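You operate a simulated robot arm through the tools that you are given. There is no shell and no other tool.

Carry out the task below with a simulated two-armed robot. There is one attempt and no reset: what you move stays moved.

JOB
Wipe the door on the packing table and pack it in the carton.
Fine: all its dust off with the felt pad, pad back; the door lies on the two foam blocks; both flaps shut. What is to be rubbed or washed off counts as gone when no trace of it is left.
Where things are to end (x, y in the base frame): white door within 35 mm of [570, -290].

Only the result counts: the job must be done as asked and must still hold three seconds after the hand-in. Knocking over, shifting, dropping, spilling or breaking anything else fails it.

ROBOT AND FRAMES
Two 7-joint arms with two-finger grippers on one trunk that stands fixed in place. Base frame: the origin is at the foot of the trunk, x ahead of it, y to its left, z up; the work surface is at about z = 800. Units: mm, rad, N and s.
The left shoulder is at [51, 174, 1175], the right one opposite. With the tool pointing down near the work surface each hand reaches from about 100 to 840 mm from the base axis, measured 20 degrees to its own side. Payload 2.94 kg a hand.
The tool frame of a hand sits at the grasp point between the pads (the TCP): z along the fingers, y along the line on which they close. The tips reach 30 mm beyond it. The gripper opens to 138 mm; its body begins 109 mm behind the TCP.
Orientation is that of the tool frame in the base frame, as [roll, pitch, yaw] about the fixed x, y, z axes, in that order (R = Rz(yaw) Ry(pitch) Rx(roll)). With the fingers straight down and closing along the base's y, the tool's x points along the base's -x, its y along +y and its z along -z.

CONTROLS
- The arms move only by the tool arm_command. It takes "left_increments", "right_increments" or both (then of equal length, played together; a hand with none holds still); each is a list of rows, each a list of 7 numbers: the closure in counts, from 0 (fully open) to 255 (shut), then the shift along the base's x, y, z in cm, then the turn, a rotation vector about the base's x, y, z in degrees. In form: [[jaw, tx, ty, tz, ax, ay, az], ...]. A call has 1 to 20 rows; each row is the pose to reach, as a shift and turn from the pose commanded when the call began. Each row takes 0.2 s and may step no farther than 50 mm and 0.15 rad from the row before; otherwise, or with a gripper value out of range, the whole call is refused. Where a pose cannot be reached the arm comes as near as it can. A force on the tool above 40 N (or 10 N above the force at the start of the call, whichever is more), or a blocked arm, ends the call early, and 0.2 s more pass. The fingers move at their own pace (about 45 mm/s each) and stop on an object; they squeeze with about 24 N. The grip force told is the motor's: it shows also when the fingers shut on nothing. Time passes only in rows, and 0.2 s behind the last, so rows that repeat a pose let the fingers close. It gives the time, the measured TCP pose, the force on the tool (base axes), the opening and the grip force at its end, in the units of the frame above (readings bear some noise), with the torque about the TCP (base axes, N m) and any sound that the robot's microphone picked up, and new pictures: "show" is both (left out), scene, wrist or none (wrist: the cameras of the hands that moved).
- Cameras (640 x 400 px; columns grow to the right, rows downward): "scene" is now at [124.6, -32.7, 1656.5]; the picture's right is [-0.41, -0.91, -0.00], its down [-0.65, 0.29, -0.70] and it looks along [0.64, -0.28, -0.71] (base axes); focal length 292 px, centre (320, 200). "left" rides on the left gripper at [71, -19, -146] in its tool frame; the picture's right is [0.26, 0.97, 0.00], its down [-0.85, 0.23, -0.48] and it looks along [-0.46, 0.12, 0.88] (tool axes); focal length 280 px, centre (320, 200). "right" rides on the right gripper at [71, 19, -146] in its tool frame; the picture's right is [-0.26, 0.97, 0.00], its down [-0.85, -0.23, -0.48] and it looks along [-0.46, -0.12, 0.88] (tool axes); focal length 280 px, centre (320, 200). There is no depth. A picture from a camera that has moved, and an enlarged one, comes with that camera's place and axes in the base frame and with its lens.
- lift_body(by): moves the trunk up (or, below 0, down) by that many mm; the arms and the scene camera ride with it, the base frame stays. It gives what a move gives, with no picture.
- aim_head(pan, tilt): turns the head with the scene camera to pan (to the left, within 2.094 rad either way) and tilt (down, from -0.506 to 1.204), counted from straight ahead of the robot (the tilt from the chest, where the trunk bows). It gives what a move gives, and a new picture of the scene camera.
- enlarge(camera, box): a new picture of the part [left, top, right, bottom] of that camera's present view, enlarged. No time passes.
- close_job(): hands the job in; it is judged then, once.

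Nothing tells you positions but the pictures and the camera data. Unless the task says otherwise, let go and move clear before handing in.

The tools are called as a command line: name --argument value ..., lists and objects as JSON in quotes. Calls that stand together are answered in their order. arm_command: Moves the arms, as the interface text tells. Its arguments: {"type":"object","properties":{"left_increments":{"type":"array"},"right_increments":{"type":"array"},"show":{"type":"string","enum":["both","scene","wrist","none"]}},"required":[]} The other tools are called the same way: lift_body (by) moves the trunk up or down; aim_head (pan, tilt) turns the head that bears the scene camera; enlarge (camera, box) takes an enlarged picture of a part of a camera's view; close_job () hands the job in.

At the start:

```text
time: 0.0
left_eef_pos: [587.4, -51.8, 1373.2]
left_tcp_rot: [-3.14, -0.001, -3.141]
left_ft_force: [-1.1, 0.2, 0.0]
left_moment: [0.03, 0.01, 0.0]
left_width: 138.2
left_grip_force: 0.1
right_eef_pos: [374.3, -566.2, 1279.6]
right_tcp_rot: [3.139, 0.0, 3.141]
right_ft_force: [0.1, -0.1, 0.3]
right_moment: [0.0, 0.03, 0.0]
right_width: 138.0
right_grip_force: 0.1
trunk travel left (down, up): [-348.0, 386.0]
head pan, tilt (commanded): [-0.417, 0.791]
```

scene: 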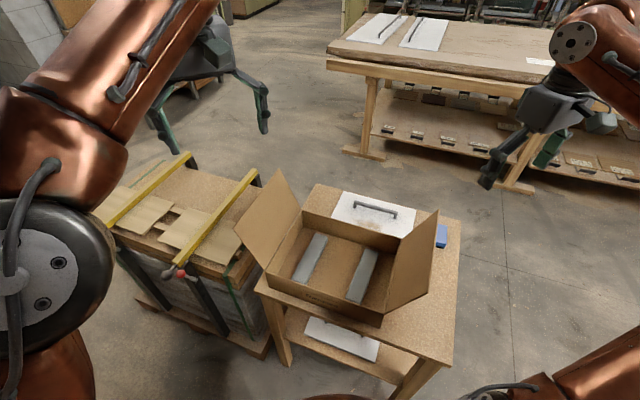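
right: 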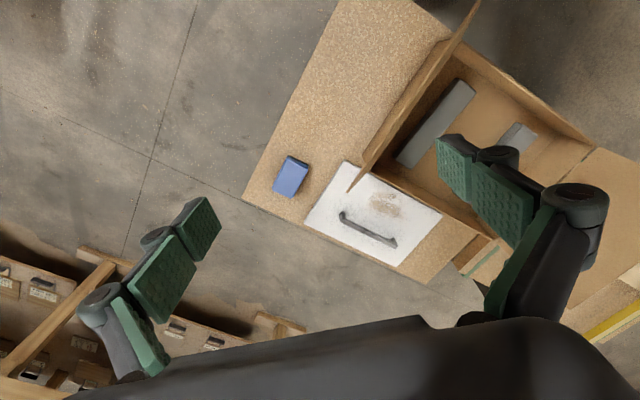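
left: 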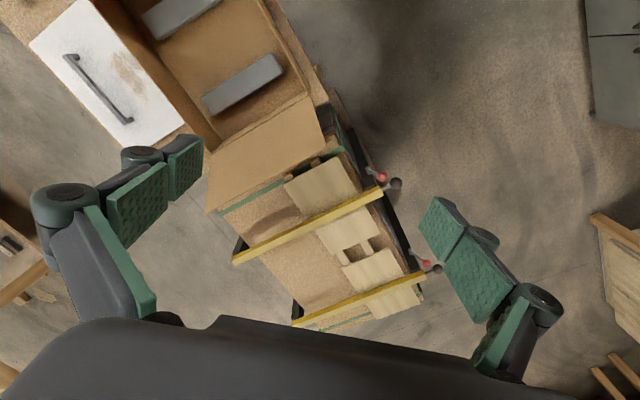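

I see a packing table with an open carton (two foam blocks inside, two flaps open), a white door with a bar handle and a dust smudge behind it, and a blue felt pad to the right. I'll enlarge the views to locate them precisely.

enlarge --camera "scene" --box '[230, 150, 480, 380]'

enlarge --camera "right" --box '[230, 0, 640, 320]'

enlarge --camera "left" --box '[0, 0, 400, 250]'

```text
1.74 times, centred on (355, 265) of scene
camera zoom: at [124.6, -32.7, 1656.5], right [-0.41, -0.91, 0.0], down [-0.65, 0.29, -0.7], along [0.64, -0.28, -0.71], focal length 508 px, centre (259, 87)
```

zoom: 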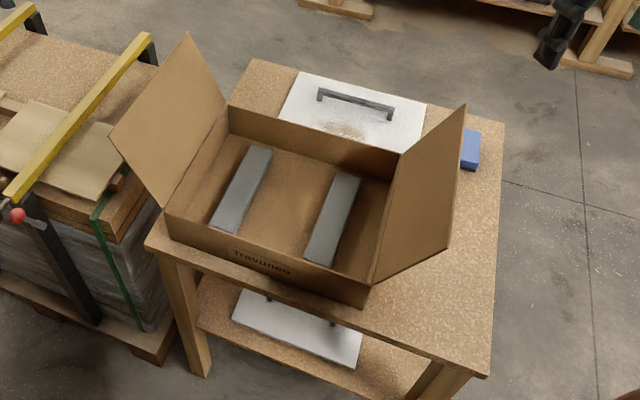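

```text
1.25 times, centred on (435, 160) of right
camera zoom: at [303.7, -548.1, 1427.5], right [0.26, 0.97, 0.0], down [0.85, -0.23, 0.48], along [0.46, -0.12, -0.88], focal length 350 px, centre (176, 250)
```

zoom: 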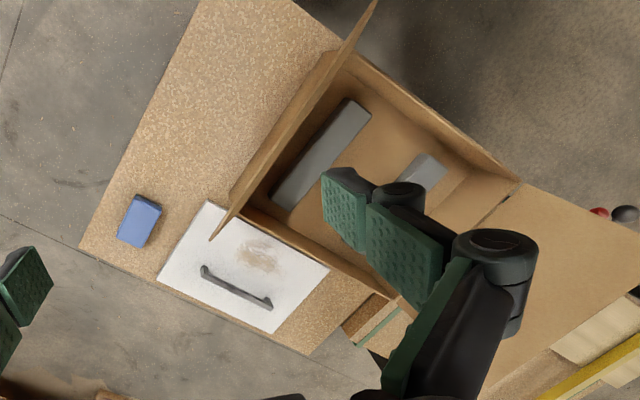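

```text
1.60 times, centred on (200, 125) of left
camera zoom: at [516.0, -70.8, 1518.7], right [-0.26, 0.96, 0.0], down [0.85, 0.23, 0.48], along [0.46, 0.13, -0.88], focal length 449 px, centre (512, 320)
```

zoom: 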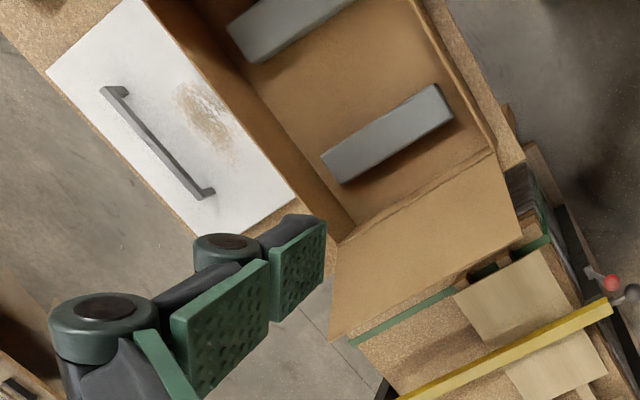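

The pad looks to be near (540, -680), the door centre near (711, -513), rotated about 45°, and the carton centre near (570, -290). I'll turn the head to centre that area for a better look.

aim_head --pan -0.62 --tilt 0.85

enlarge --camera "scene" --box '[230, 80, 430, 205]'

enlarge --camera "right" --box '[240, 130, 460, 270]'

enlarge --camera "left" --box '[0, 0, 220, 140]'

```text
time: 0.7
left_eef_pos: [587.5, -51.8, 1373.1]
left_tcp_rot: [3.141, 0.001, -3.14]
left_ft_force: [-0.2, 0.2, -0.3]
left_moment: [-0.01, 0.03, 0.01]
left_width: 138.0
left_grip_force: 0.0
right_eef_pos: [374.3, -565.4, 1278.4]
right_tcp_rot: [3.14, 0.001, 3.14]
right_ft_force: [-0.6, -0.4, -0.8]
right_moment: [-0.03, -0.04, -0.02]
right_width: 138.1
right_grip_force: 0.2
trunk travel left (down, up): [-348.0, 386.0]
head pan, tilt (commanded): [-0.62, 0.85]
camera scene: at [114.3, -45.2, 1651.8], right [-0.58, -0.81, 0.0], down [-0.61, 0.44, -0.66], along [0.54, -0.38, -0.75], focal length 292 px, centre (320, 200)
```

scene: 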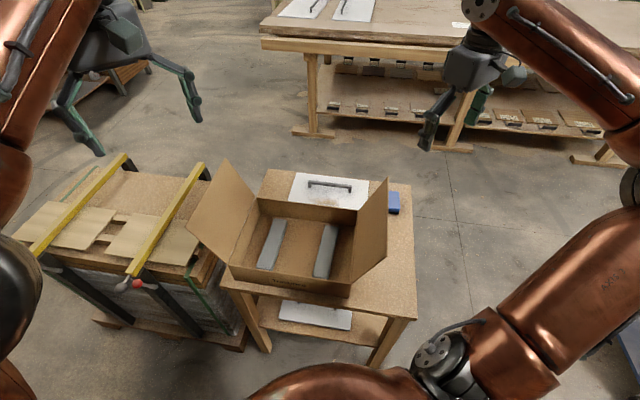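

```text
3.20 times, centred on (330, 142) of scene
camera zoom: at [114.3, -45.2, 1651.8], right [-0.58, -0.81, 0.0], down [-0.61, 0.44, -0.66], along [0.54, -0.38, -0.75], focal length 936 px, centre (288, 384)
```

zoom: 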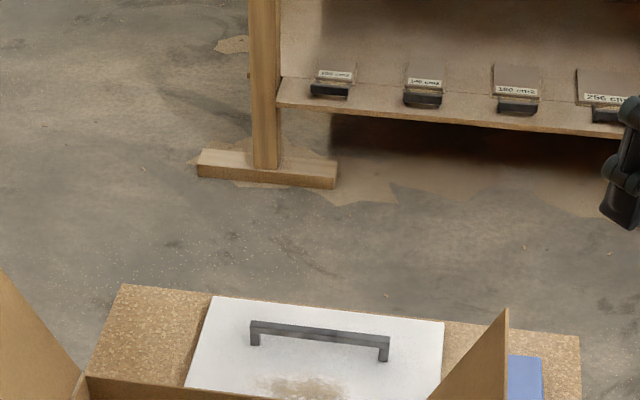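

```text
2.86 times, centred on (350, 200) of right
camera zoom: at [303.7, -548.1, 1427.5], right [0.26, 0.97, 0.0], down [0.85, -0.23, 0.48], along [0.46, -0.12, -0.88], focal length 801 px, centre (234, 200)
```

zoom: 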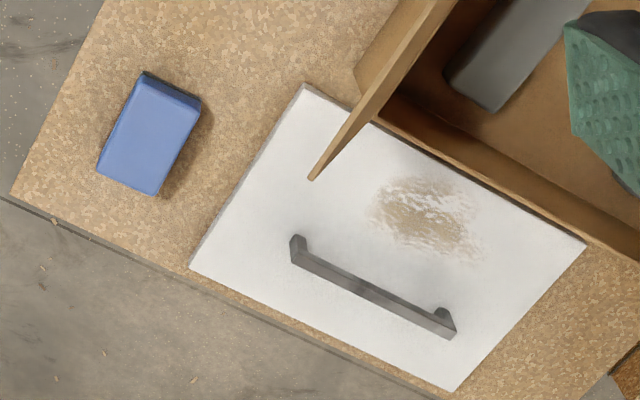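

```text
2.86 times, centred on (110, 70) of left
camera zoom: at [516.0, -70.7, 1518.7], right [-0.26, 0.96, 0.0], down [0.85, 0.23, 0.48], along [0.46, 0.13, -0.88], focal length 801 px, centre (920, 571)
```

zoom: 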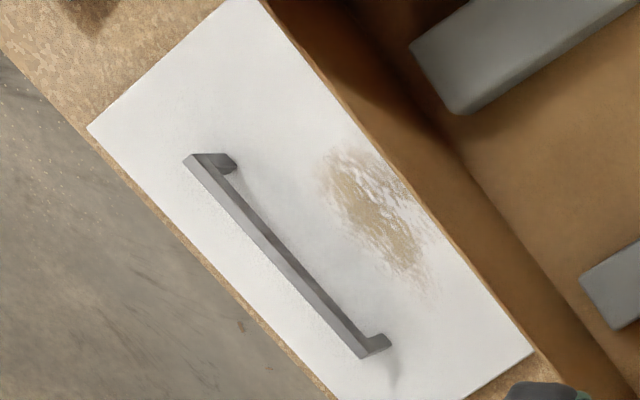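

The door (about 297 x 198 mm, 45° turned) has dust on the side facing the carton; its bar handle is centred near (728, -532, 846). The pad is about 92 x 50 mm at (541, -683). I'll move the right hand out sideways and then down above the pad, keeping clear of the right flap.

arm_command --right_increments '[[0, 3.3, -2.3, 0, 0, 0, -7.8], [0, 6.7, -4.7, 0, 0, 0, -15.6], [0, 10, -7, 0, 0, 0, -23.4], [0, 13.4, -9.4, 0, 0, 0, -31.2], [0, 16.7, -11.7, 0, 0, 0, -39], [0, 16.7, -11.7, -5, 0, 0, -39], [0, 16.7, -11.7, -10, 0, 0, -39], [0, 16.7, -11.7, -15, 0, 0, -39], [0, 16.7, -11.7, -20, 0, 0, -39]]'

```text
time: 2.7
left_eef_pos: [587.0, -51.2, 1373.5]
left_tcp_rot: [3.14, 0.001, -3.139]
left_ft_force: [0.1, 0.5, 0.0]
left_moment: [0.01, -0.03, 0.02]
left_width: 138.0
left_grip_force: 0.0
right_eef_pos: [540.4, -684.4, 1078.7]
right_tcp_rot: [3.139, 0.0, 2.461]
right_ft_force: [-0.3, 0.1, -0.1]
right_moment: [0.04, 0.02, 0.0]
right_width: 137.8
right_grip_force: 0.1
right hand out of reach, approached as far as the arm can: row 5, 6
trunk travel left (down, up): [-348.0, 386.0]
head pan, tilt (commanded): [-0.62, 0.85]
camera scene: at [114.1, -46.1, 1651.8], right [-0.58, -0.81, 0.0], down [-0.61, 0.44, -0.66], along [0.54, -0.38, -0.75], focal length 292 px, centre (320, 200)
camera right: at [498.2, -626.0, 1226.7], right [0.81, 0.58, 0.0], down [0.51, -0.71, 0.48], along [0.28, -0.39, -0.88], focal length 280 px, centre (320, 200)
```

scene: 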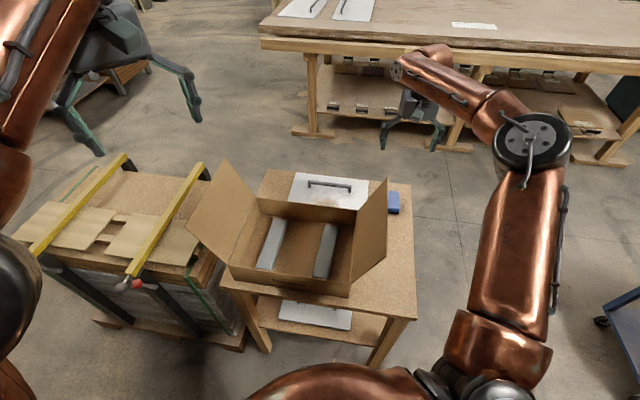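
right: 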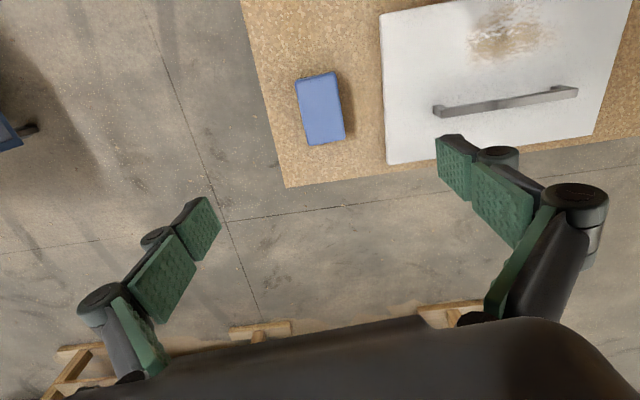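

The pad sits right under the hand's axis. I'll enlarge the wrist view to measure the pad and the dust precisely.

enlarge --camera "right" --box '[270, 50, 370, 170]'

enlarge --camera "right" --box '[370, 0, 640, 170]'

```text
3.33 times, centred on (320, 110) of right
camera zoom: at [498.2, -626.0, 1226.7], right [0.81, 0.58, 0.0], down [0.51, -0.71, 0.48], along [0.28, -0.39, -0.88], focal length 935 px, centre (320, 500)
```

zoom: 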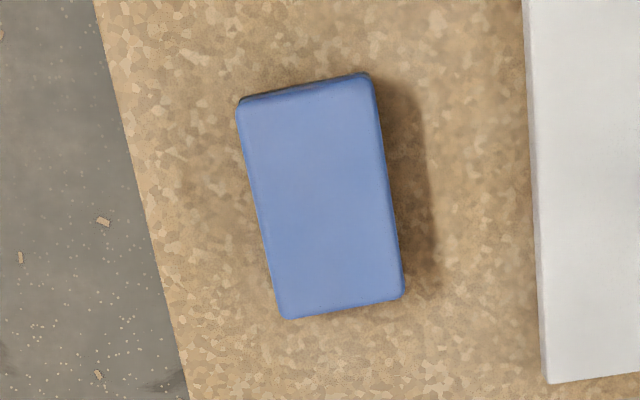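

```text
2.35 times, centred on (505, 85) of right
camera zoom: at [498.2, -626.0, 1226.7], right [0.81, 0.58, 0.0], down [0.51, -0.71, 0.48], along [0.28, -0.39, -0.88], focal length 660 px, centre (-115, 471)
```

zoom: 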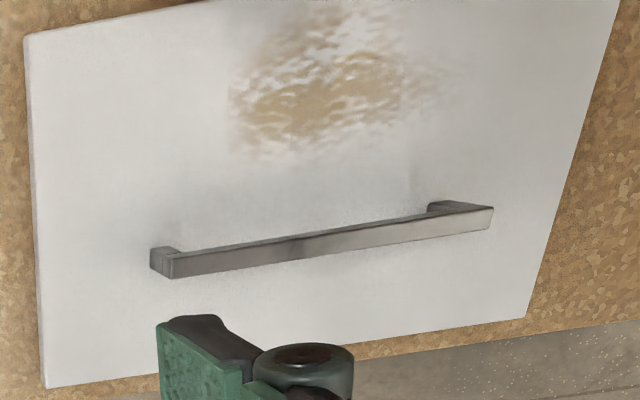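

The pad's centre is about (545, -686.5), with its short side at about 46°, and its top is roughly at z 828. I'll preclose the jaw a little, turn to match it and descend to above it.

arm_command --right_increments '[[75, 0.46, -0.21, -4, 0, 0, -4.7], [75, 0.46, -0.21, -8, 0, 0, -4.7], [75, 0.46, -0.21, -12, 0, 0, -4.7], [75, 0.46, -0.21, -16, 0, 0, -4.7], [75, 0.46, -0.21, -20, 0, 0, -4.7], [75, 0.46, -0.21, -21.5, 0, 0, -4.7]]'

```text
time: 4.1
left_eef_pos: [587.8, -51.0, 1373.5]
left_tcp_rot: [-3.142, -0.002, -3.139]
left_ft_force: [0.4, -0.2, -0.1]
left_moment: [-0.02, 0.0, -0.03]
left_width: 138.0
left_grip_force: 0.2
right_eef_pos: [529.9, -673.3, 877.0]
right_tcp_rot: [-3.141, 0.0, 2.379]
right_ft_force: [0.8, 0.0, -0.3]
right_moment: [0.01, 0.03, 0.01]
right_width: 97.3
right_grip_force: 0.0
right hand out of reach, approached as far as the arm can: row 5, 6
trunk travel left (down, up): [-348.0, 386.0]
head pan, tilt (commanded): [-0.62, 0.85]
camera scene: at [115.5, -45.2, 1651.7], right [-0.58, -0.81, 0.0], down [-0.61, 0.44, -0.66], along [0.54, -0.38, -0.75], focal length 292 px, centre (320, 200)
camera right: at [492.0, -611.1, 1024.8], right [0.86, 0.52, 0.0], down [0.45, -0.75, 0.48], along [0.25, -0.41, -0.88], focal length 280 px, centre (320, 200)
```

scene: 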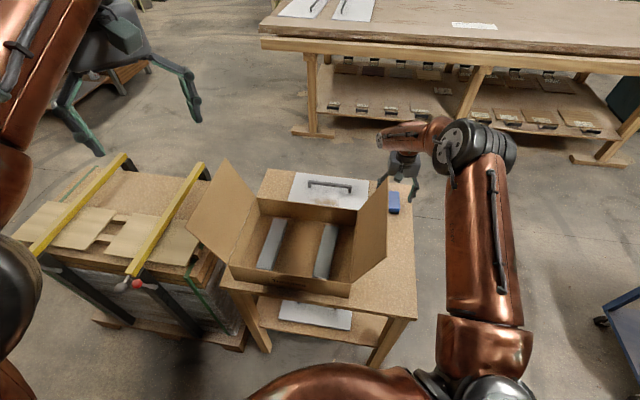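
right: 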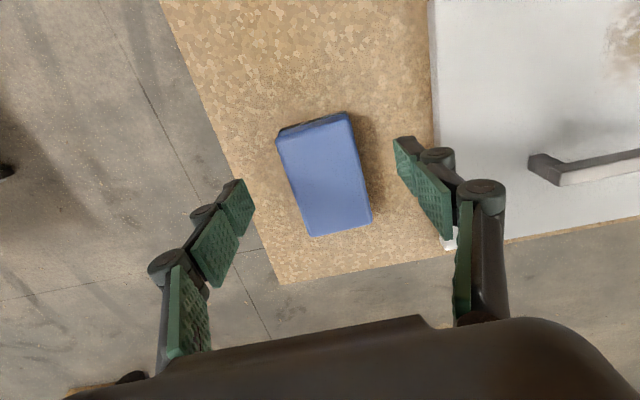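

The arm is at its reach limit here because the shoulder is too high. I'll raise the right hand again and move the left hand aside, then check the left side before lowering the trunk.

arm_command --right_increments '[[75, 0, 0, 4, 0, 0, 0], [75, 0, 0, 8, 0, 0, 0], [75, 0, 0, 12, 0, 0, 0], [75, 0, 0, 16, 0, 0, 0], [75, 0, 0, 20, 0, 0, 0]]' --left_increments '[[0, -2, 3, 1, 0, 0, 0], [0, -4, 6, 2, 0, 0, 0], [0, -6, 9, 3, 0, 0, 0], [0, -8, 12, 4, 0, 0, 0], [0, -10, 15, 5, 0, 0, 0]]' --show "none"

aim_head --pan 0.2 --tilt 0.85

```text
time: 5.3
left_eef_pos: [483.4, 99.7, 1425.6]
left_tcp_rot: [-3.138, 0.002, 3.141]
left_ft_force: [-0.5, -0.1, 0.2]
left_moment: [-0.02, -0.07, -0.02]
left_width: 138.1
left_grip_force: 0.2
right_eef_pos: [527.3, -672.2, 1080.1]
right_tcp_rot: [-3.14, 0.001, 2.378]
right_ft_force: [0.0, -0.3, -0.2]
right_moment: [-0.03, -0.05, 0.02]
right_width: 97.3
right_grip_force: 0.0
trunk travel left (down, up): [-348.0, 386.0]
head pan, tilt (commanded): [-0.62, 0.85]
```

```text
time: 6.5
left_eef_pos: [485.7, 97.5, 1423.8]
left_tcp_rot: [3.141, 0.001, -3.14]
left_ft_force: [0.0, -0.8, 0.3]
left_moment: [0.0, -0.01, 0.0]
left_width: 138.0
left_grip_force: 0.0
right_eef_pos: [529.0, -673.8, 1076.2]
right_tcp_rot: [3.14, 0.001, 2.38]
right_ft_force: [0.2, 0.6, 0.1]
right_moment: [0.01, 0.03, 0.01]
right_width: 97.2
right_grip_force: 0.1
trunk travel left (down, up): [-348.0, 386.0]
head pan, tilt (commanded): [0.201, 0.85]
camera scene: at [127.4, 15.8, 1651.8], right [0.2, -0.98, 0.0], down [-0.74, -0.15, -0.66], along [0.65, 0.13, -0.75], focal length 292 px, centre (320, 200)
```

scene: 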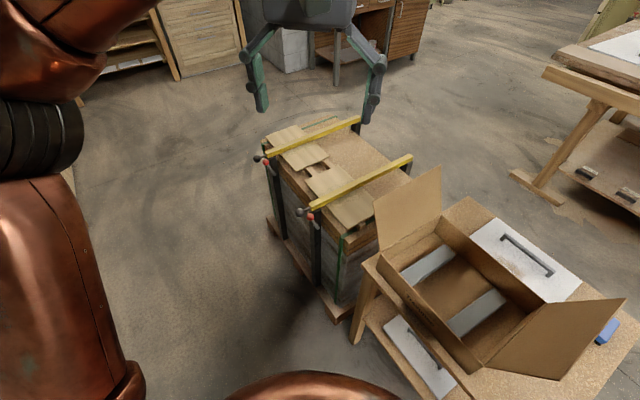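

Nothing lies under the left arm, so I'll lower the trunk in steps to gain reach.

lift_body --by -100

aim_head --pan -0.75 --tilt 0.8

```text
time: 7.8
left_eef_pos: [486.4, 99.2, 1323.5]
left_tcp_rot: [-3.141, 0.002, -3.139]
left_ft_force: [-0.3, -0.2, -0.2]
left_moment: [0.01, -0.04, -0.01]
left_width: 137.8
left_grip_force: 0.0
right_eef_pos: [528.3, -671.5, 978.8]
right_tcp_rot: [3.139, 0.001, 2.379]
right_ft_force: [0.2, 0.1, -0.5]
right_moment: [-0.01, -0.02, 0.06]
right_width: 97.2
right_grip_force: 0.1
trunk travel left (down, up): [-248.0, 486.0]
head pan, tilt (commanded): [0.201, 0.85]
```

```text
time: 9.0
left_eef_pos: [486.9, 99.5, 1323.3]
left_tcp_rot: [3.141, 0.0, -3.14]
left_ft_force: [0.3, 0.4, 0.4]
left_moment: [-0.01, 0.0, 0.02]
left_width: 138.0
left_grip_force: 0.0
right_eef_pos: [529.2, -673.3, 977.7]
right_tcp_rot: [-3.141, -0.001, 2.379]
right_ft_force: [-0.7, 0.0, 0.3]
right_moment: [0.02, 0.01, 0.02]
right_width: 97.2
right_grip_force: 0.0
trunk travel left (down, up): [-248.0, 486.0]
head pan, tilt (commanded): [-0.75, 0.799]
camera scene: at [173.2, -54.6, 1553.1], right [-0.68, -0.73, 0.0], down [-0.53, 0.49, -0.7], along [0.51, -0.47, -0.72], focal length 292 px, centre (320, 200)
```

scene: 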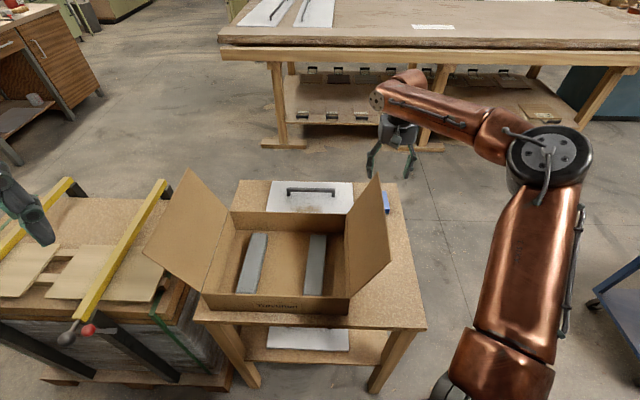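

Clear so far. I'll lower a further 70 mm and check that the fingers stay above the pad.

lift_body --by -70

enlarge --camera "scene" --box '[160, 60, 480, 260]'

enlarge --camera "right" --box '[0, 0, 640, 400]'

```text
time: 10.1
left_eef_pos: [486.3, 99.2, 1254.0]
left_tcp_rot: [-3.138, 0.001, -3.139]
left_ft_force: [-0.4, -0.1, -0.3]
left_moment: [-0.03, -0.05, -0.03]
left_width: 137.9
left_grip_force: 0.2
right_eef_pos: [528.3, -672.8, 909.1]
right_tcp_rot: [-3.141, 0.001, 2.38]
right_ft_force: [-0.3, -0.4, 0.2]
right_moment: [0.01, -0.09, -0.02]
right_width: 97.3
right_grip_force: 0.0
trunk travel left (down, up): [-178.0, 556.0]
head pan, tilt (commanded): [-0.75, 0.799]
```

```text
2.00 times, centred on (320, 160) of scene
camera zoom: at [229.9, -54.3, 1478.5], right [-0.68, -0.73, 0.0], down [-0.52, 0.49, -0.7], along [0.51, -0.48, -0.72], focal length 585 px, centre (320, 280)
```

zoom: 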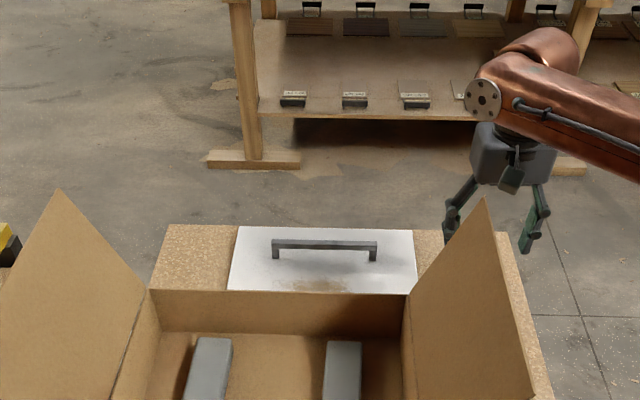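

```text
1.00 times, centred on (320, 200) of right (not enlarged: the box is as wide or as high as the picture)
camera zoom: at [490.1, -610.5, 1056.4], right [0.86, 0.52, 0.0], down [0.45, -0.75, 0.48], along [0.25, -0.41, -0.88], focal length 280 px, centre (320, 200)
```

zoom: 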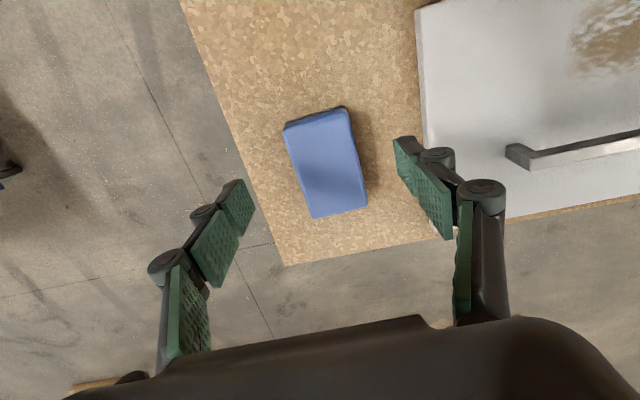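

Now the reach is better. I'll centre over the pad and lower to just above grasp height.

arm_command --right_increments '[[75, 1.0, -0.9, 0, 0, 0, 0], [75, 1.62, -1.36, -1, 0, 0, 0], [75, 1.62, -1.36, -3.5, 0, 0, 0], [75, 1.62, -1.36, -5.7, 0, 0, 0], [75, 1.62, -1.36, -5.7, 0, 0, 0]]' --show "both"

```text
time: 11.3
left_eef_pos: [487.1, 97.6, 1254.2]
left_tcp_rot: [3.141, 0.001, -3.139]
left_ft_force: [-0.7, 0.6, 0.6]
left_moment: [0.01, -0.01, 0.01]
left_width: 138.1
left_grip_force: 0.0
right_eef_pos: [545.1, -685.4, 850.3]
right_tcp_rot: [-3.142, -0.001, 2.379]
right_ft_force: [0.6, 0.3, -0.3]
right_moment: [-0.02, 0.01, 0.0]
right_width: 97.6
right_grip_force: 0.1
trunk travel left (down, up): [-178.0, 556.0]
head pan, tilt (commanded): [-0.75, 0.799]
camera scene: at [231.2, -54.5, 1478.1], right [-0.68, -0.73, 0.0], down [-0.52, 0.49, -0.7], along [0.51, -0.48, -0.72], focal length 292 px, centre (320, 200)
camera right: at [507.0, -624.1, 997.4], right [0.86, 0.52, 0.0], down [0.46, -0.75, 0.48], along [0.25, -0.41, -0.88], focal length 280 px, centre (320, 200)
```

scene: 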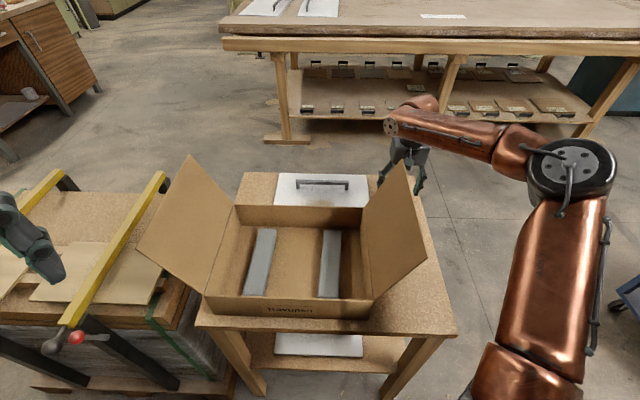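
right: 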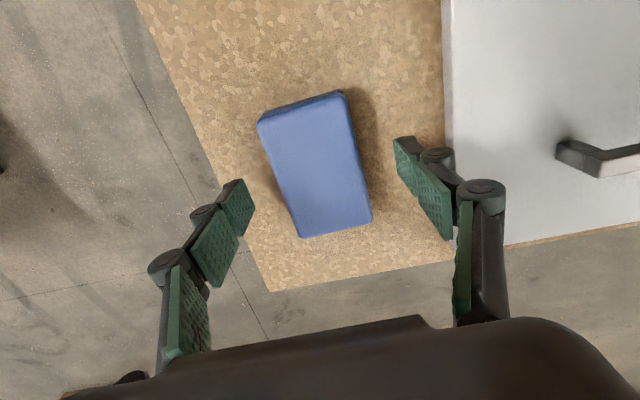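

The fingers straddle the pad evenly. I'll lower 10 mm and close on it.

arm_command --right_increments '[[75, 0, -0.1, -0.5, 0, 0, 0], [75, 0, -0.1, -1.0, 0, 0, 0], [120, 0, -0.1, -1.0, 0, 0, 0], [160, 0, -0.1, -1.0, 0, 0, 0], [200, 0, -0.1, -1.0, 0, 0, 0], [255, 0, -0.1, -1.0, 0, 0, 0], [255, 0, -0.1, -1.0, 0, 0, 0], [255, 0, -0.1, -1.0, 0, 0, 0]]' --show "wrist"

```text
time: 13.1
left_eef_pos: [486.6, 97.3, 1253.4]
left_tcp_rot: [3.142, 0.001, -3.14]
left_ft_force: [0.6, -0.2, -0.7]
left_moment: [-0.02, -0.03, -0.01]
left_width: 137.9
left_grip_force: 0.0
right_eef_pos: [545.6, -686.7, 841.5]
right_tcp_rot: [-3.14, 0.0, 2.378]
right_ft_force: [0.5, 0.7, 0.1]
right_moment: [0.0, -0.04, 0.03]
right_width: 55.1
right_grip_force: 24.0
trunk travel left (down, up): [-178.0, 556.0]
head pan, tilt (commanded): [-0.75, 0.799]
camera right: at [507.4, -625.3, 988.0], right [0.86, 0.52, 0.0], down [0.46, -0.75, 0.48], along [0.25, -0.41, -0.88], focal length 280 px, centre (320, 200)
```

right: 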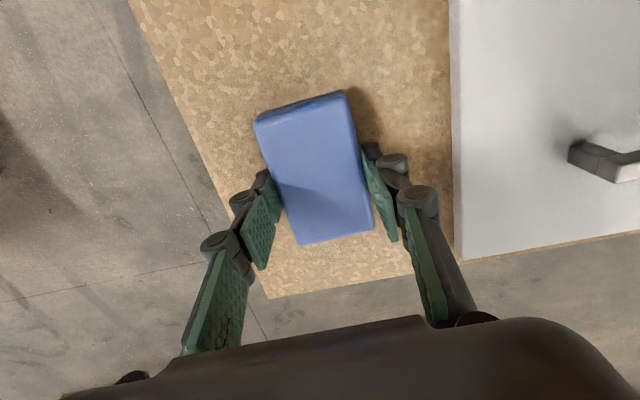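

The pad is gripped at 55 mm width with the TCP at about (545.3, -686.6, 841), which I'll use for putting it back. I'll lift it and move part of the way toward the door, watching the forearm against the right flap.

arm_command --right_increments '[[255, 0, 0, 2, 0, 0, 0], [255, 0, 0, 4, 0, 0, 0], [255, 0, 0, 7, 0, 0, 0], [255, 2, 4, 7, 0, 0, 0], [255, 4, 8, 7, 0, 0, 0]]'

enlarge --camera "scene" --box '[300, 60, 640, 272]'

```text
time: 14.3
left_eef_pos: [487.1, 99.8, 1253.5]
left_tcp_rot: [-3.141, 0.0, -3.141]
left_ft_force: [-0.3, 0.4, 0.8]
left_moment: [-0.06, 0.04, -0.02]
left_width: 137.9
left_grip_force: 0.3
right_eef_pos: [586.7, -606.5, 909.7]
right_tcp_rot: [3.141, 0.0, 2.38]
right_ft_force: [0.2, 0.4, 0.2]
right_moment: [-0.01, 0.04, 0.0]
right_width: 54.9
right_grip_force: 23.9
trunk travel left (down, up): [-178.0, 556.0]
head pan, tilt (commanded): [-0.75, 0.799]
camera scene: at [231.5, -53.6, 1478.0], right [-0.68, -0.73, 0.0], down [-0.52, 0.49, -0.7], along [0.51, -0.48, -0.72], focal length 292 px, centre (320, 200)
camera right: at [547.8, -543.4, 1058.2], right [0.86, 0.52, 0.0], down [0.45, -0.75, 0.48], along [0.25, -0.41, -0.88], focal length 280 px, centre (320, 200)
```

scene: 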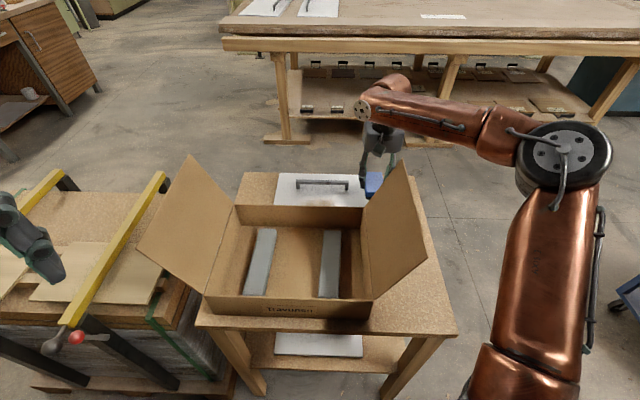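
right: 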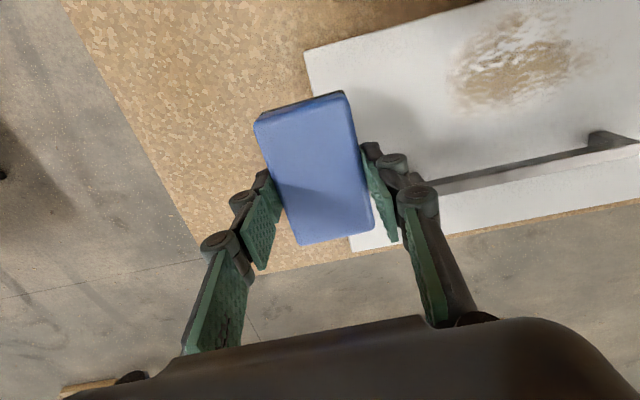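

```text
1.88 times, centred on (470, 166) of scene
camera zoom: at [231.5, -53.6, 1478.0], right [-0.68, -0.73, 0.0], down [-0.52, 0.49, -0.7], along [0.51, -0.48, -0.72], focal length 550 px, centre (38, 264)
```

zoom: 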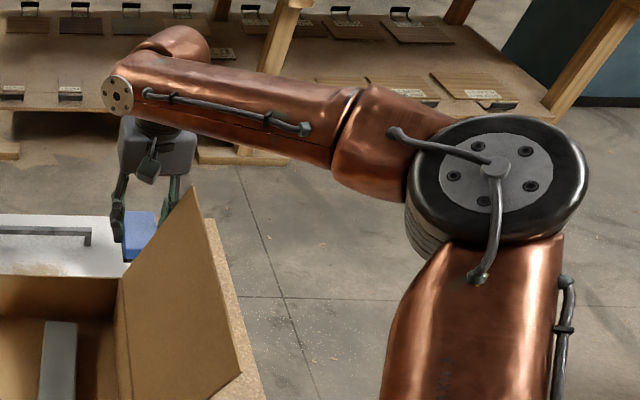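

The forearm seems to pass above the right flap, but I need a side view to judge clearance. I'll turn the left hand so its camera looks toward -y across the carton.

arm_command --left_increments '[[0, 0, 0, 0, 0, 0, -8.2], [0, 0, 0, 0, 0, 0, -16.4], [0, 0, 0, 0, 0, 0, -24.6], [0, 0, 0, 0, 0, 0, -32.8], [0, 0, 0, 0, 0, 0, -41], [0, 0, 0, 0, 0, 0, -49.2], [0, 0, 0, 0, 0, 0, -57.4], [0, 0, 0, 0, 0, 0, -65.6], [0, 0, 0, 0, 0, 0, -73.8], [0, 0, 0, 0, 0, 0, -82]]' --show "wrist"

```text
time: 16.5
left_eef_pos: [487.2, 98.5, 1253.8]
left_tcp_rot: [-3.14, 0.0, 1.708]
left_ft_force: [-0.2, 0.4, 0.1]
left_moment: [0.02, 0.03, 0.03]
left_width: 138.2
left_grip_force: 0.0
right_eef_pos: [585.2, -605.1, 909.5]
right_tcp_rot: [3.142, 0.001, 2.378]
right_ft_force: [0.0, 0.1, -1.0]
right_moment: [0.03, -0.03, 0.03]
right_width: 55.1
right_grip_force: 23.5
trunk travel left (down, up): [-178.0, 556.0]
head pan, tilt (commanded): [-0.75, 0.799]
camera left: at [458.4, 166.1, 1399.1], right [0.92, 0.39, 0.0], down [0.35, -0.81, 0.48], along [0.19, -0.44, -0.88], focal length 280 px, centre (320, 200)
```

left: 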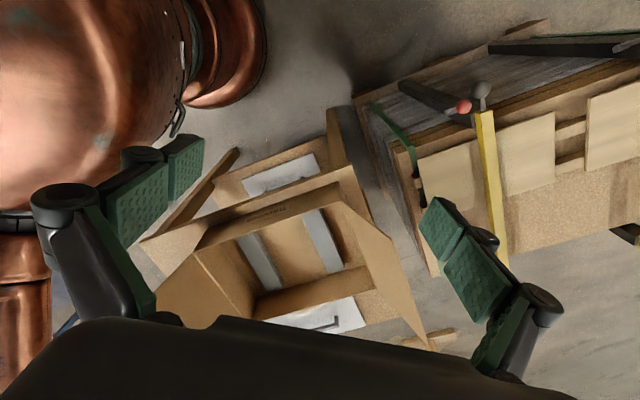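

The view works. Now I'll tilt the left camera toward the horizontal to look across the carton.

arm_command --left_increments '[[0, 0, 0, 0, -8, 0, 0], [0, 0, 0, 0, -16, 0, 0], [0, 0, 0, 0, -24, 0, 0], [0, 0, 0, 0, -32, 0, 0], [0, 0, 0, 0, -40, 0, 0]]' --show "wrist"

```text
time: 17.7
left_eef_pos: [486.7, 100.2, 1253.0]
left_tcp_rot: [-3.02, 0.692, 1.756]
left_ft_force: [0.3, -0.2, 0.8]
left_moment: [-0.02, -0.02, -0.01]
left_width: 138.0
left_grip_force: 0.0
right_eef_pos: [585.9, -604.7, 910.4]
right_tcp_rot: [-3.139, 0.0, 2.379]
right_ft_force: [-0.1, -0.9, -1.2]
right_moment: [-0.03, 0.04, -0.03]
right_width: 54.8
right_grip_force: 24.1
trunk travel left (down, up): [-178.0, 556.0]
head pan, tilt (commanded): [-0.75, 0.799]
camera left: at [458.6, 245.9, 1320.2], right [0.92, 0.3, -0.26], down [0.35, -0.31, 0.88], along [0.19, -0.9, -0.39], focal length 280 px, centre (320, 200)
```

left: 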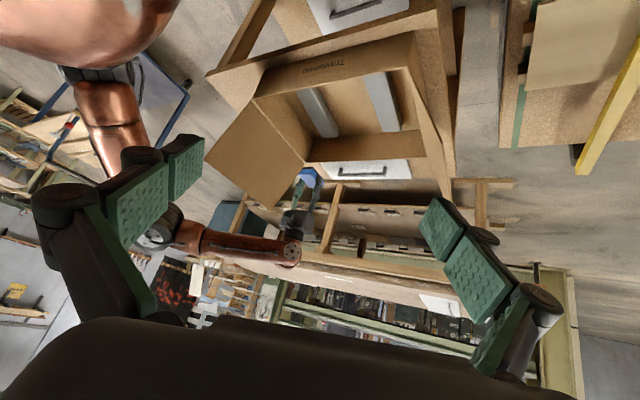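

From this (upside-down) side view the elbow is at about z 1200 and the wrist is about 240 mm above the TCP, while the flap top is at about z 1063. I'll raise the trunk 60 mm for extra clearance over the flap before going to the dust.

lift_body --by 60

arm_command --right_increments '[[255, 2, 4, -2, 0, 0, -0.7], [255, 4, 7.5, -4, 0, 0, -1.4], [255, 5.5, 10, -6, 0, 0, -1.4]]'

enlarge --camera "left" --box '[100, 50, 460, 275]'

```text
time: 18.7
left_eef_pos: [488.1, 97.9, 1312.3]
left_tcp_rot: [-3.019, 0.691, 1.756]
left_ft_force: [0.4, 0.0, 0.0]
left_moment: [-0.02, 0.07, -0.02]
left_width: 137.7
left_grip_force: 0.2
right_eef_pos: [585.2, -607.2, 970.8]
right_tcp_rot: [-3.139, -0.002, 2.379]
right_ft_force: [0.4, 0.8, -1.3]
right_moment: [-0.04, 0.03, 0.02]
right_width: 55.0
right_grip_force: 24.2
trunk travel left (down, up): [-238.0, 496.0]
head pan, tilt (commanded): [-0.75, 0.799]
```

```text
time: 19.5
left_eef_pos: [487.6, 99.8, 1313.9]
left_tcp_rot: [-3.02, 0.69, 1.755]
left_ft_force: [-0.4, 0.8, 0.4]
left_moment: [0.01, 0.01, -0.03]
left_width: 137.8
left_grip_force: 0.2
right_eef_pos: [640.5, -504.5, 911.1]
right_tcp_rot: [-3.141, -0.003, 2.353]
right_ft_force: [0.6, 0.2, -1.0]
right_moment: [0.0, 0.06, 0.01]
right_width: 55.1
right_grip_force: 24.0
trunk travel left (down, up): [-238.0, 496.0]
head pan, tilt (commanded): [-0.75, 0.799]
camera scene: at [181.9, -53.4, 1542.4], right [-0.68, -0.73, 0.0], down [-0.53, 0.49, -0.7], along [0.51, -0.48, -0.72], focal length 292 px, centre (320, 200)
camera right: at [603.8, -442.1, 1058.4], right [0.87, 0.5, 0.0], down [0.44, -0.76, 0.48], along [0.23, -0.41, -0.88], focal length 280 px, centre (320, 200)
```

scene: 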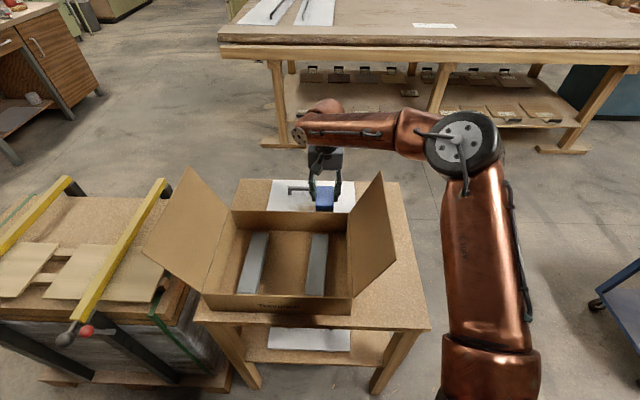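
right: 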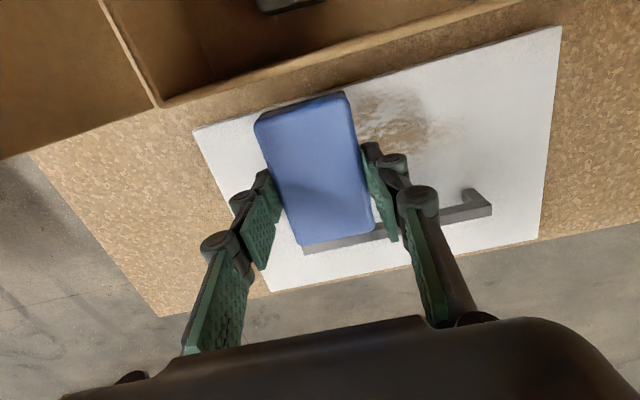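

```text
1.78 times, centred on (280, 162) of left
camera zoom: at [459.2, 245.1, 1380.5], right [0.92, 0.3, -0.26], down [0.35, -0.31, 0.88], along [0.19, -0.9, -0.39], focal length 498 px, centre (391, 267)
```

zoom: 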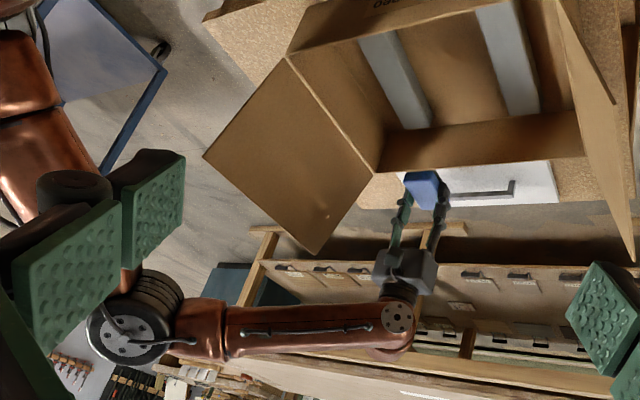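

The forearm clears the flap well, and the pad is now above the door. I'll shift to the left end of the dust zone and lower towards contact.

arm_command --right_increments '[[255, -1.28, -2.42, -1.5, 0, 0, 0], [255, -1.28, -2.42, -3.5, 0, 0, 0], [255, -1.28, -2.42, -4.8, 0, 0, 0], [255, -1.28, -2.42, -4.8, 0, 0, 0]]' --show "wrist"

enlarge --camera "scene" --box '[220, 150, 420, 275]'

```text
time: 20.5
left_eef_pos: [487.4, 100.1, 1313.2]
left_tcp_rot: [-3.023, 0.689, 1.754]
left_ft_force: [0.8, -0.1, 0.2]
left_moment: [-0.03, 0.03, -0.02]
left_width: 138.3
left_grip_force: 0.1
right_eef_pos: [627.5, -530.3, 863.0]
right_tcp_rot: [-3.14, -0.001, 2.353]
right_ft_force: [-0.5, -0.3, -1.2]
right_moment: [0.02, -0.02, -0.01]
right_width: 55.1
right_grip_force: 23.8
trunk travel left (down, up): [-238.0, 496.0]
head pan, tilt (commanded): [-0.75, 0.799]
camera right: at [590.8, -467.3, 1010.3], right [0.87, 0.5, 0.0], down [0.44, -0.76, 0.48], along [0.24, -0.41, -0.88], focal length 280 px, centre (320, 200)
```

right: 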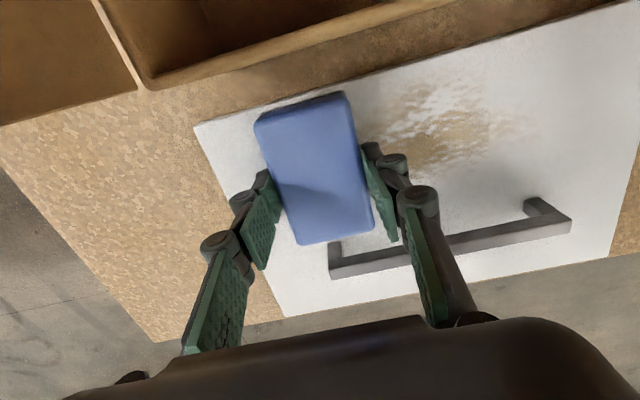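

```text
3.20 times, centred on (320, 212) of scene
camera zoom: at [180.8, -53.8, 1542.7], right [-0.68, -0.73, 0.0], down [-0.52, 0.49, -0.7], along [0.51, -0.48, -0.72], focal length 936 px, centre (320, 160)
```

zoom: 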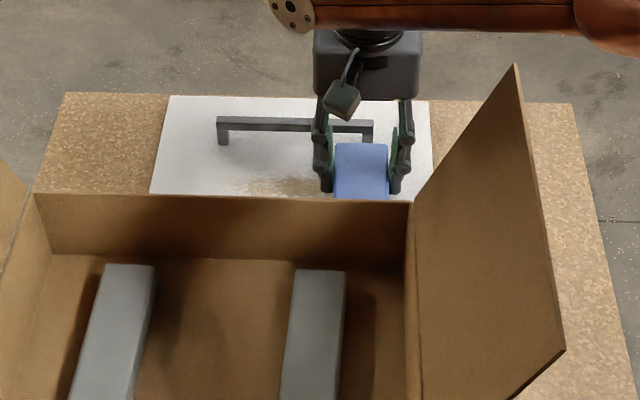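

The pad is just above the door. I'll lower in small steps until contact force shows.

arm_command --right_increments '[[255, 0, 0, -0.2, 0, 0, 0], [255, 0, 0, -0.3, 0, 0, 0], [255, 0, 0, -0.4, 0, 0, 0], [255, 0, 0, -0.4, 0, 0, 0]]' --show "none"

```text
time: 21.5
left_eef_pos: [487.2, 98.4, 1313.4]
left_tcp_rot: [-3.021, 0.689, 1.755]
left_ft_force: [0.6, -0.3, 0.5]
left_moment: [0.0, 0.0, -0.01]
left_width: 138.0
left_grip_force: 0.1
right_eef_pos: [627.1, -530.7, 857.6]
right_tcp_rot: [3.141, 0.0, 2.354]
right_ft_force: [0.2, -0.1, -1.3]
right_moment: [0.01, -0.01, 0.01]
right_width: 54.9
right_grip_force: 24.4
trunk travel left (down, up): [-238.0, 496.0]
head pan, tilt (commanded): [-0.75, 0.799]
```

arm_command --right_increments '[[255, 0, 0, -0.1, 0, 0, 0], [255, 0, 0, -0.2, 0, 0, 0], [255, 0, 0, -0.2, 0, 0, 0]]' --show "none"

```text
time: 22.3
left_eef_pos: [486.7, 98.4, 1310.8]
left_tcp_rot: [-3.024, 0.69, 1.754]
left_ft_force: [-0.7, 0.3, 0.4]
left_moment: [-0.02, 0.03, -0.01]
left_width: 138.3
left_grip_force: 0.1
right_eef_pos: [627.6, -532.2, 858.0]
right_tcp_rot: [-3.141, 0.001, 2.355]
right_ft_force: [0.0, -0.2, -0.6]
right_moment: [0.0, 0.02, 0.02]
right_width: 55.1
right_grip_force: 24.0
trunk travel left (down, up): [-238.0, 496.0]
head pan, tilt (commanded): [-0.75, 0.799]
```

arm_command --right_increments '[[255, 0, 0, -0.1, 0, 0, 0], [255, 0, 0, -0.1, 0, 0, 0]]' --show "none"

```text
time: 22.9
left_eef_pos: [486.3, 98.7, 1314.0]
left_tcp_rot: [-3.021, 0.689, 1.754]
left_ft_force: [0.4, 0.7, -0.9]
left_moment: [-0.02, -0.06, 0.0]
left_width: 138.0
left_grip_force: 0.1
right_eef_pos: [627.3, -530.8, 856.3]
right_tcp_rot: [3.141, 0.0, 2.355]
right_ft_force: [0.6, -0.6, 2.1]
right_moment: [0.06, 0.04, 0.06]
right_width: 55.2
right_grip_force: 24.1
trunk travel left (down, up): [-238.0, 496.0]
head pan, tilt (commanded): [-0.75, 0.799]
```

Contact begins (Fz has risen about 3 N). I'll press one more millimetre.

arm_command --right_increments '[[255, 0, 0, -0.1, 0, 0, 0], [255, 0, 0, -0.1, 0, 0, 0]]' --show "none"

```text
time: 23.5
left_eef_pos: [486.7, 99.4, 1312.8]
left_tcp_rot: [-3.023, 0.688, 1.755]
left_ft_force: [-0.6, 0.6, -0.9]
left_moment: [-0.03, 0.04, -0.02]
left_width: 138.1
left_grip_force: 0.0
right_eef_pos: [627.0, -531.2, 856.4]
right_tcp_rot: [3.141, 0.002, 2.354]
right_ft_force: [1.6, -1.2, 8.6]
right_moment: [0.18, 0.29, 0.06]
right_width: 55.1
right_grip_force: 23.4
trunk travel left (down, up): [-238.0, 496.0]
head pan, tilt (commanded): [-0.75, 0.799]
```

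About 10 N of normal force now. I'll sweep the pad along the door's length across the dust.

arm_command --right_increments '[[255, 1, 1, 0, 0, 0, 0], [255, 2, 2, 0, 0, 0, 0], [255, 3, 3, 0, 0, 0, 0], [255, 4, 4, 0, 0, 0, 0], [255, 5, 5, 0, 0, 0, 0], [255, 6, 6, 0, 0, 0, 0], [255, 7, 7, 0, 0, 0, 0], [255, 8, 8, 0, 0, 0, 0], [255, 9, 9, 0, 0, 0, 0], [255, 10, 10, 0, 0, 0, 0], [255, 11, 11, 0, 0, 0, 0], [255, 12, 12, 0, 0, 0, 0]]' --show "both"

```text
time: 26.1
left_eef_pos: [486.9, 98.8, 1313.8]
left_tcp_rot: [-3.022, 0.69, 1.754]
left_ft_force: [-0.7, 0.5, 0.8]
left_moment: [-0.02, 0.0, 0.03]
left_width: 138.0
left_grip_force: 0.1
right_eef_pos: [683.5, -423.5, 868.0]
right_tcp_rot: [-3.141, 0.002, 2.354]
right_ft_force: [0.8, -2.7, -1.8]
right_moment: [-0.08, -0.08, 0.07]
right_width: 55.0
right_grip_force: 23.8
right hand out of reach, approached as far as the arm can: row 6, 7, 8, 9, 10, 11, 12
trunk travel left (down, up): [-238.0, 496.0]
head pan, tilt (commanded): [-0.75, 0.799]
camera scene: at [181.1, -54.0, 1542.6], right [-0.68, -0.73, 0.0], down [-0.52, 0.49, -0.7], along [0.51, -0.48, -0.72], focal length 292 px, centre (320, 200)
camera right: at [646.3, -360.8, 1015.4], right [0.87, 0.5, 0.0], down [0.44, -0.76, 0.48], along [0.24, -0.41, -0.88], focal length 280 px, centre (320, 200)
```

scene: 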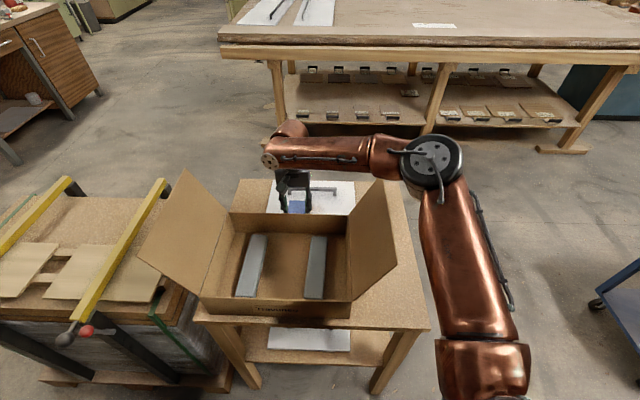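
right: 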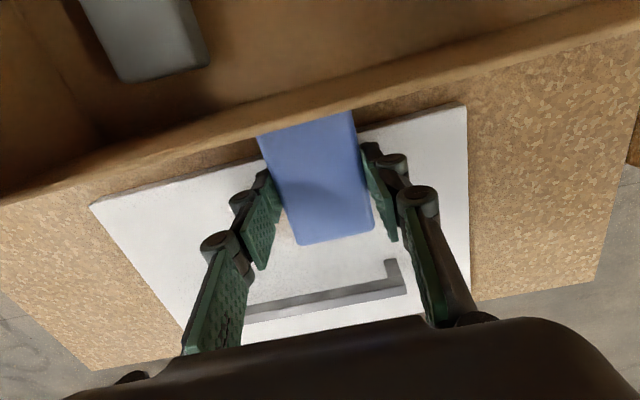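

The arm hit a joint limit rather than its length limit as it went left with this yaw. I'll lift clear of the carton rim and turn the hand back counter-clockwise by 45°, since the pad can wipe at any angle.

arm_command --right_increments '[[255, 0, 0, 3, 0, 0, 0], [255, 0, 0, 6, 0, 0, 0], [255, 0, 0, 9, 0, 0, 0], [255, 0, 0, 10.5, 0, 0, 7.5], [255, 0, 0, 10.5, 0, 0, 15], [255, 0, 0, 10.5, 0, 0, 22.5], [255, 0, 0, 10.5, 0, 0, 30], [255, 0, 0, 10.5, 0, 0, 37.5], [255, 0, 0, 10.5, 0, 0, 45], [255, 2.5, -2.5, 10.5, 0, 0, 45], [255, 3, -3, 10.5, 0, 0, 45]]' --show "both"

```text
time: 28.5
left_eef_pos: [485.7, 99.3, 1313.7]
left_tcp_rot: [-3.023, 0.691, 1.754]
left_ft_force: [0.4, -0.5, 0.1]
left_moment: [-0.02, -0.05, -0.02]
left_width: 137.8
left_grip_force: 0.0
right_eef_pos: [693.4, -454.7, 973.0]
right_tcp_rot: [-3.141, 0.005, 3.141]
right_ft_force: [-0.4, -0.7, -1.4]
right_moment: [-0.03, -0.02, 0.01]
right_width: 54.9
right_grip_force: 24.1
right hand out of reach, approached as far as the arm can: row 10, 11
trunk travel left (down, up): [-238.0, 496.0]
head pan, tilt (commanded): [-0.75, 0.799]
camera scene: at [180.4, -53.3, 1542.8], right [-0.68, -0.73, 0.0], down [-0.52, 0.49, -0.7], along [0.51, -0.48, -0.72], focal length 292 px, centre (320, 200)
camera right: at [622.8, -436.7, 1120.8], right [0.26, 0.97, 0.0], down [0.85, -0.23, 0.48], along [0.46, -0.12, -0.88], focal length 280 px, centre (320, 200)
```

scene: 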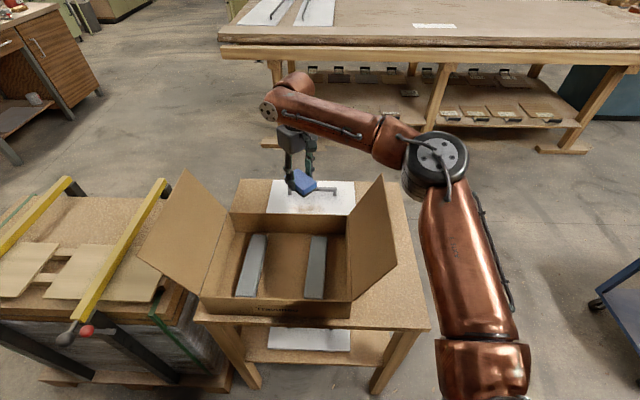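
right: 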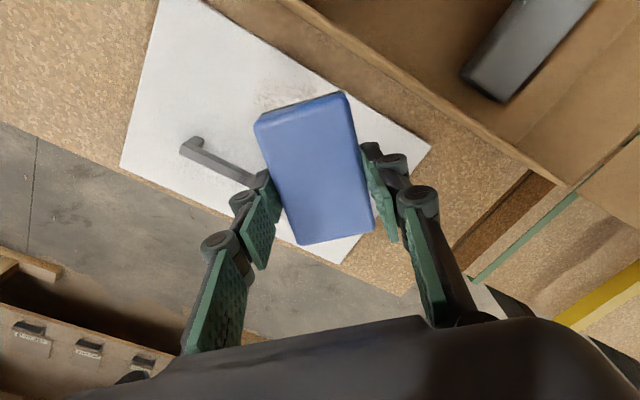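

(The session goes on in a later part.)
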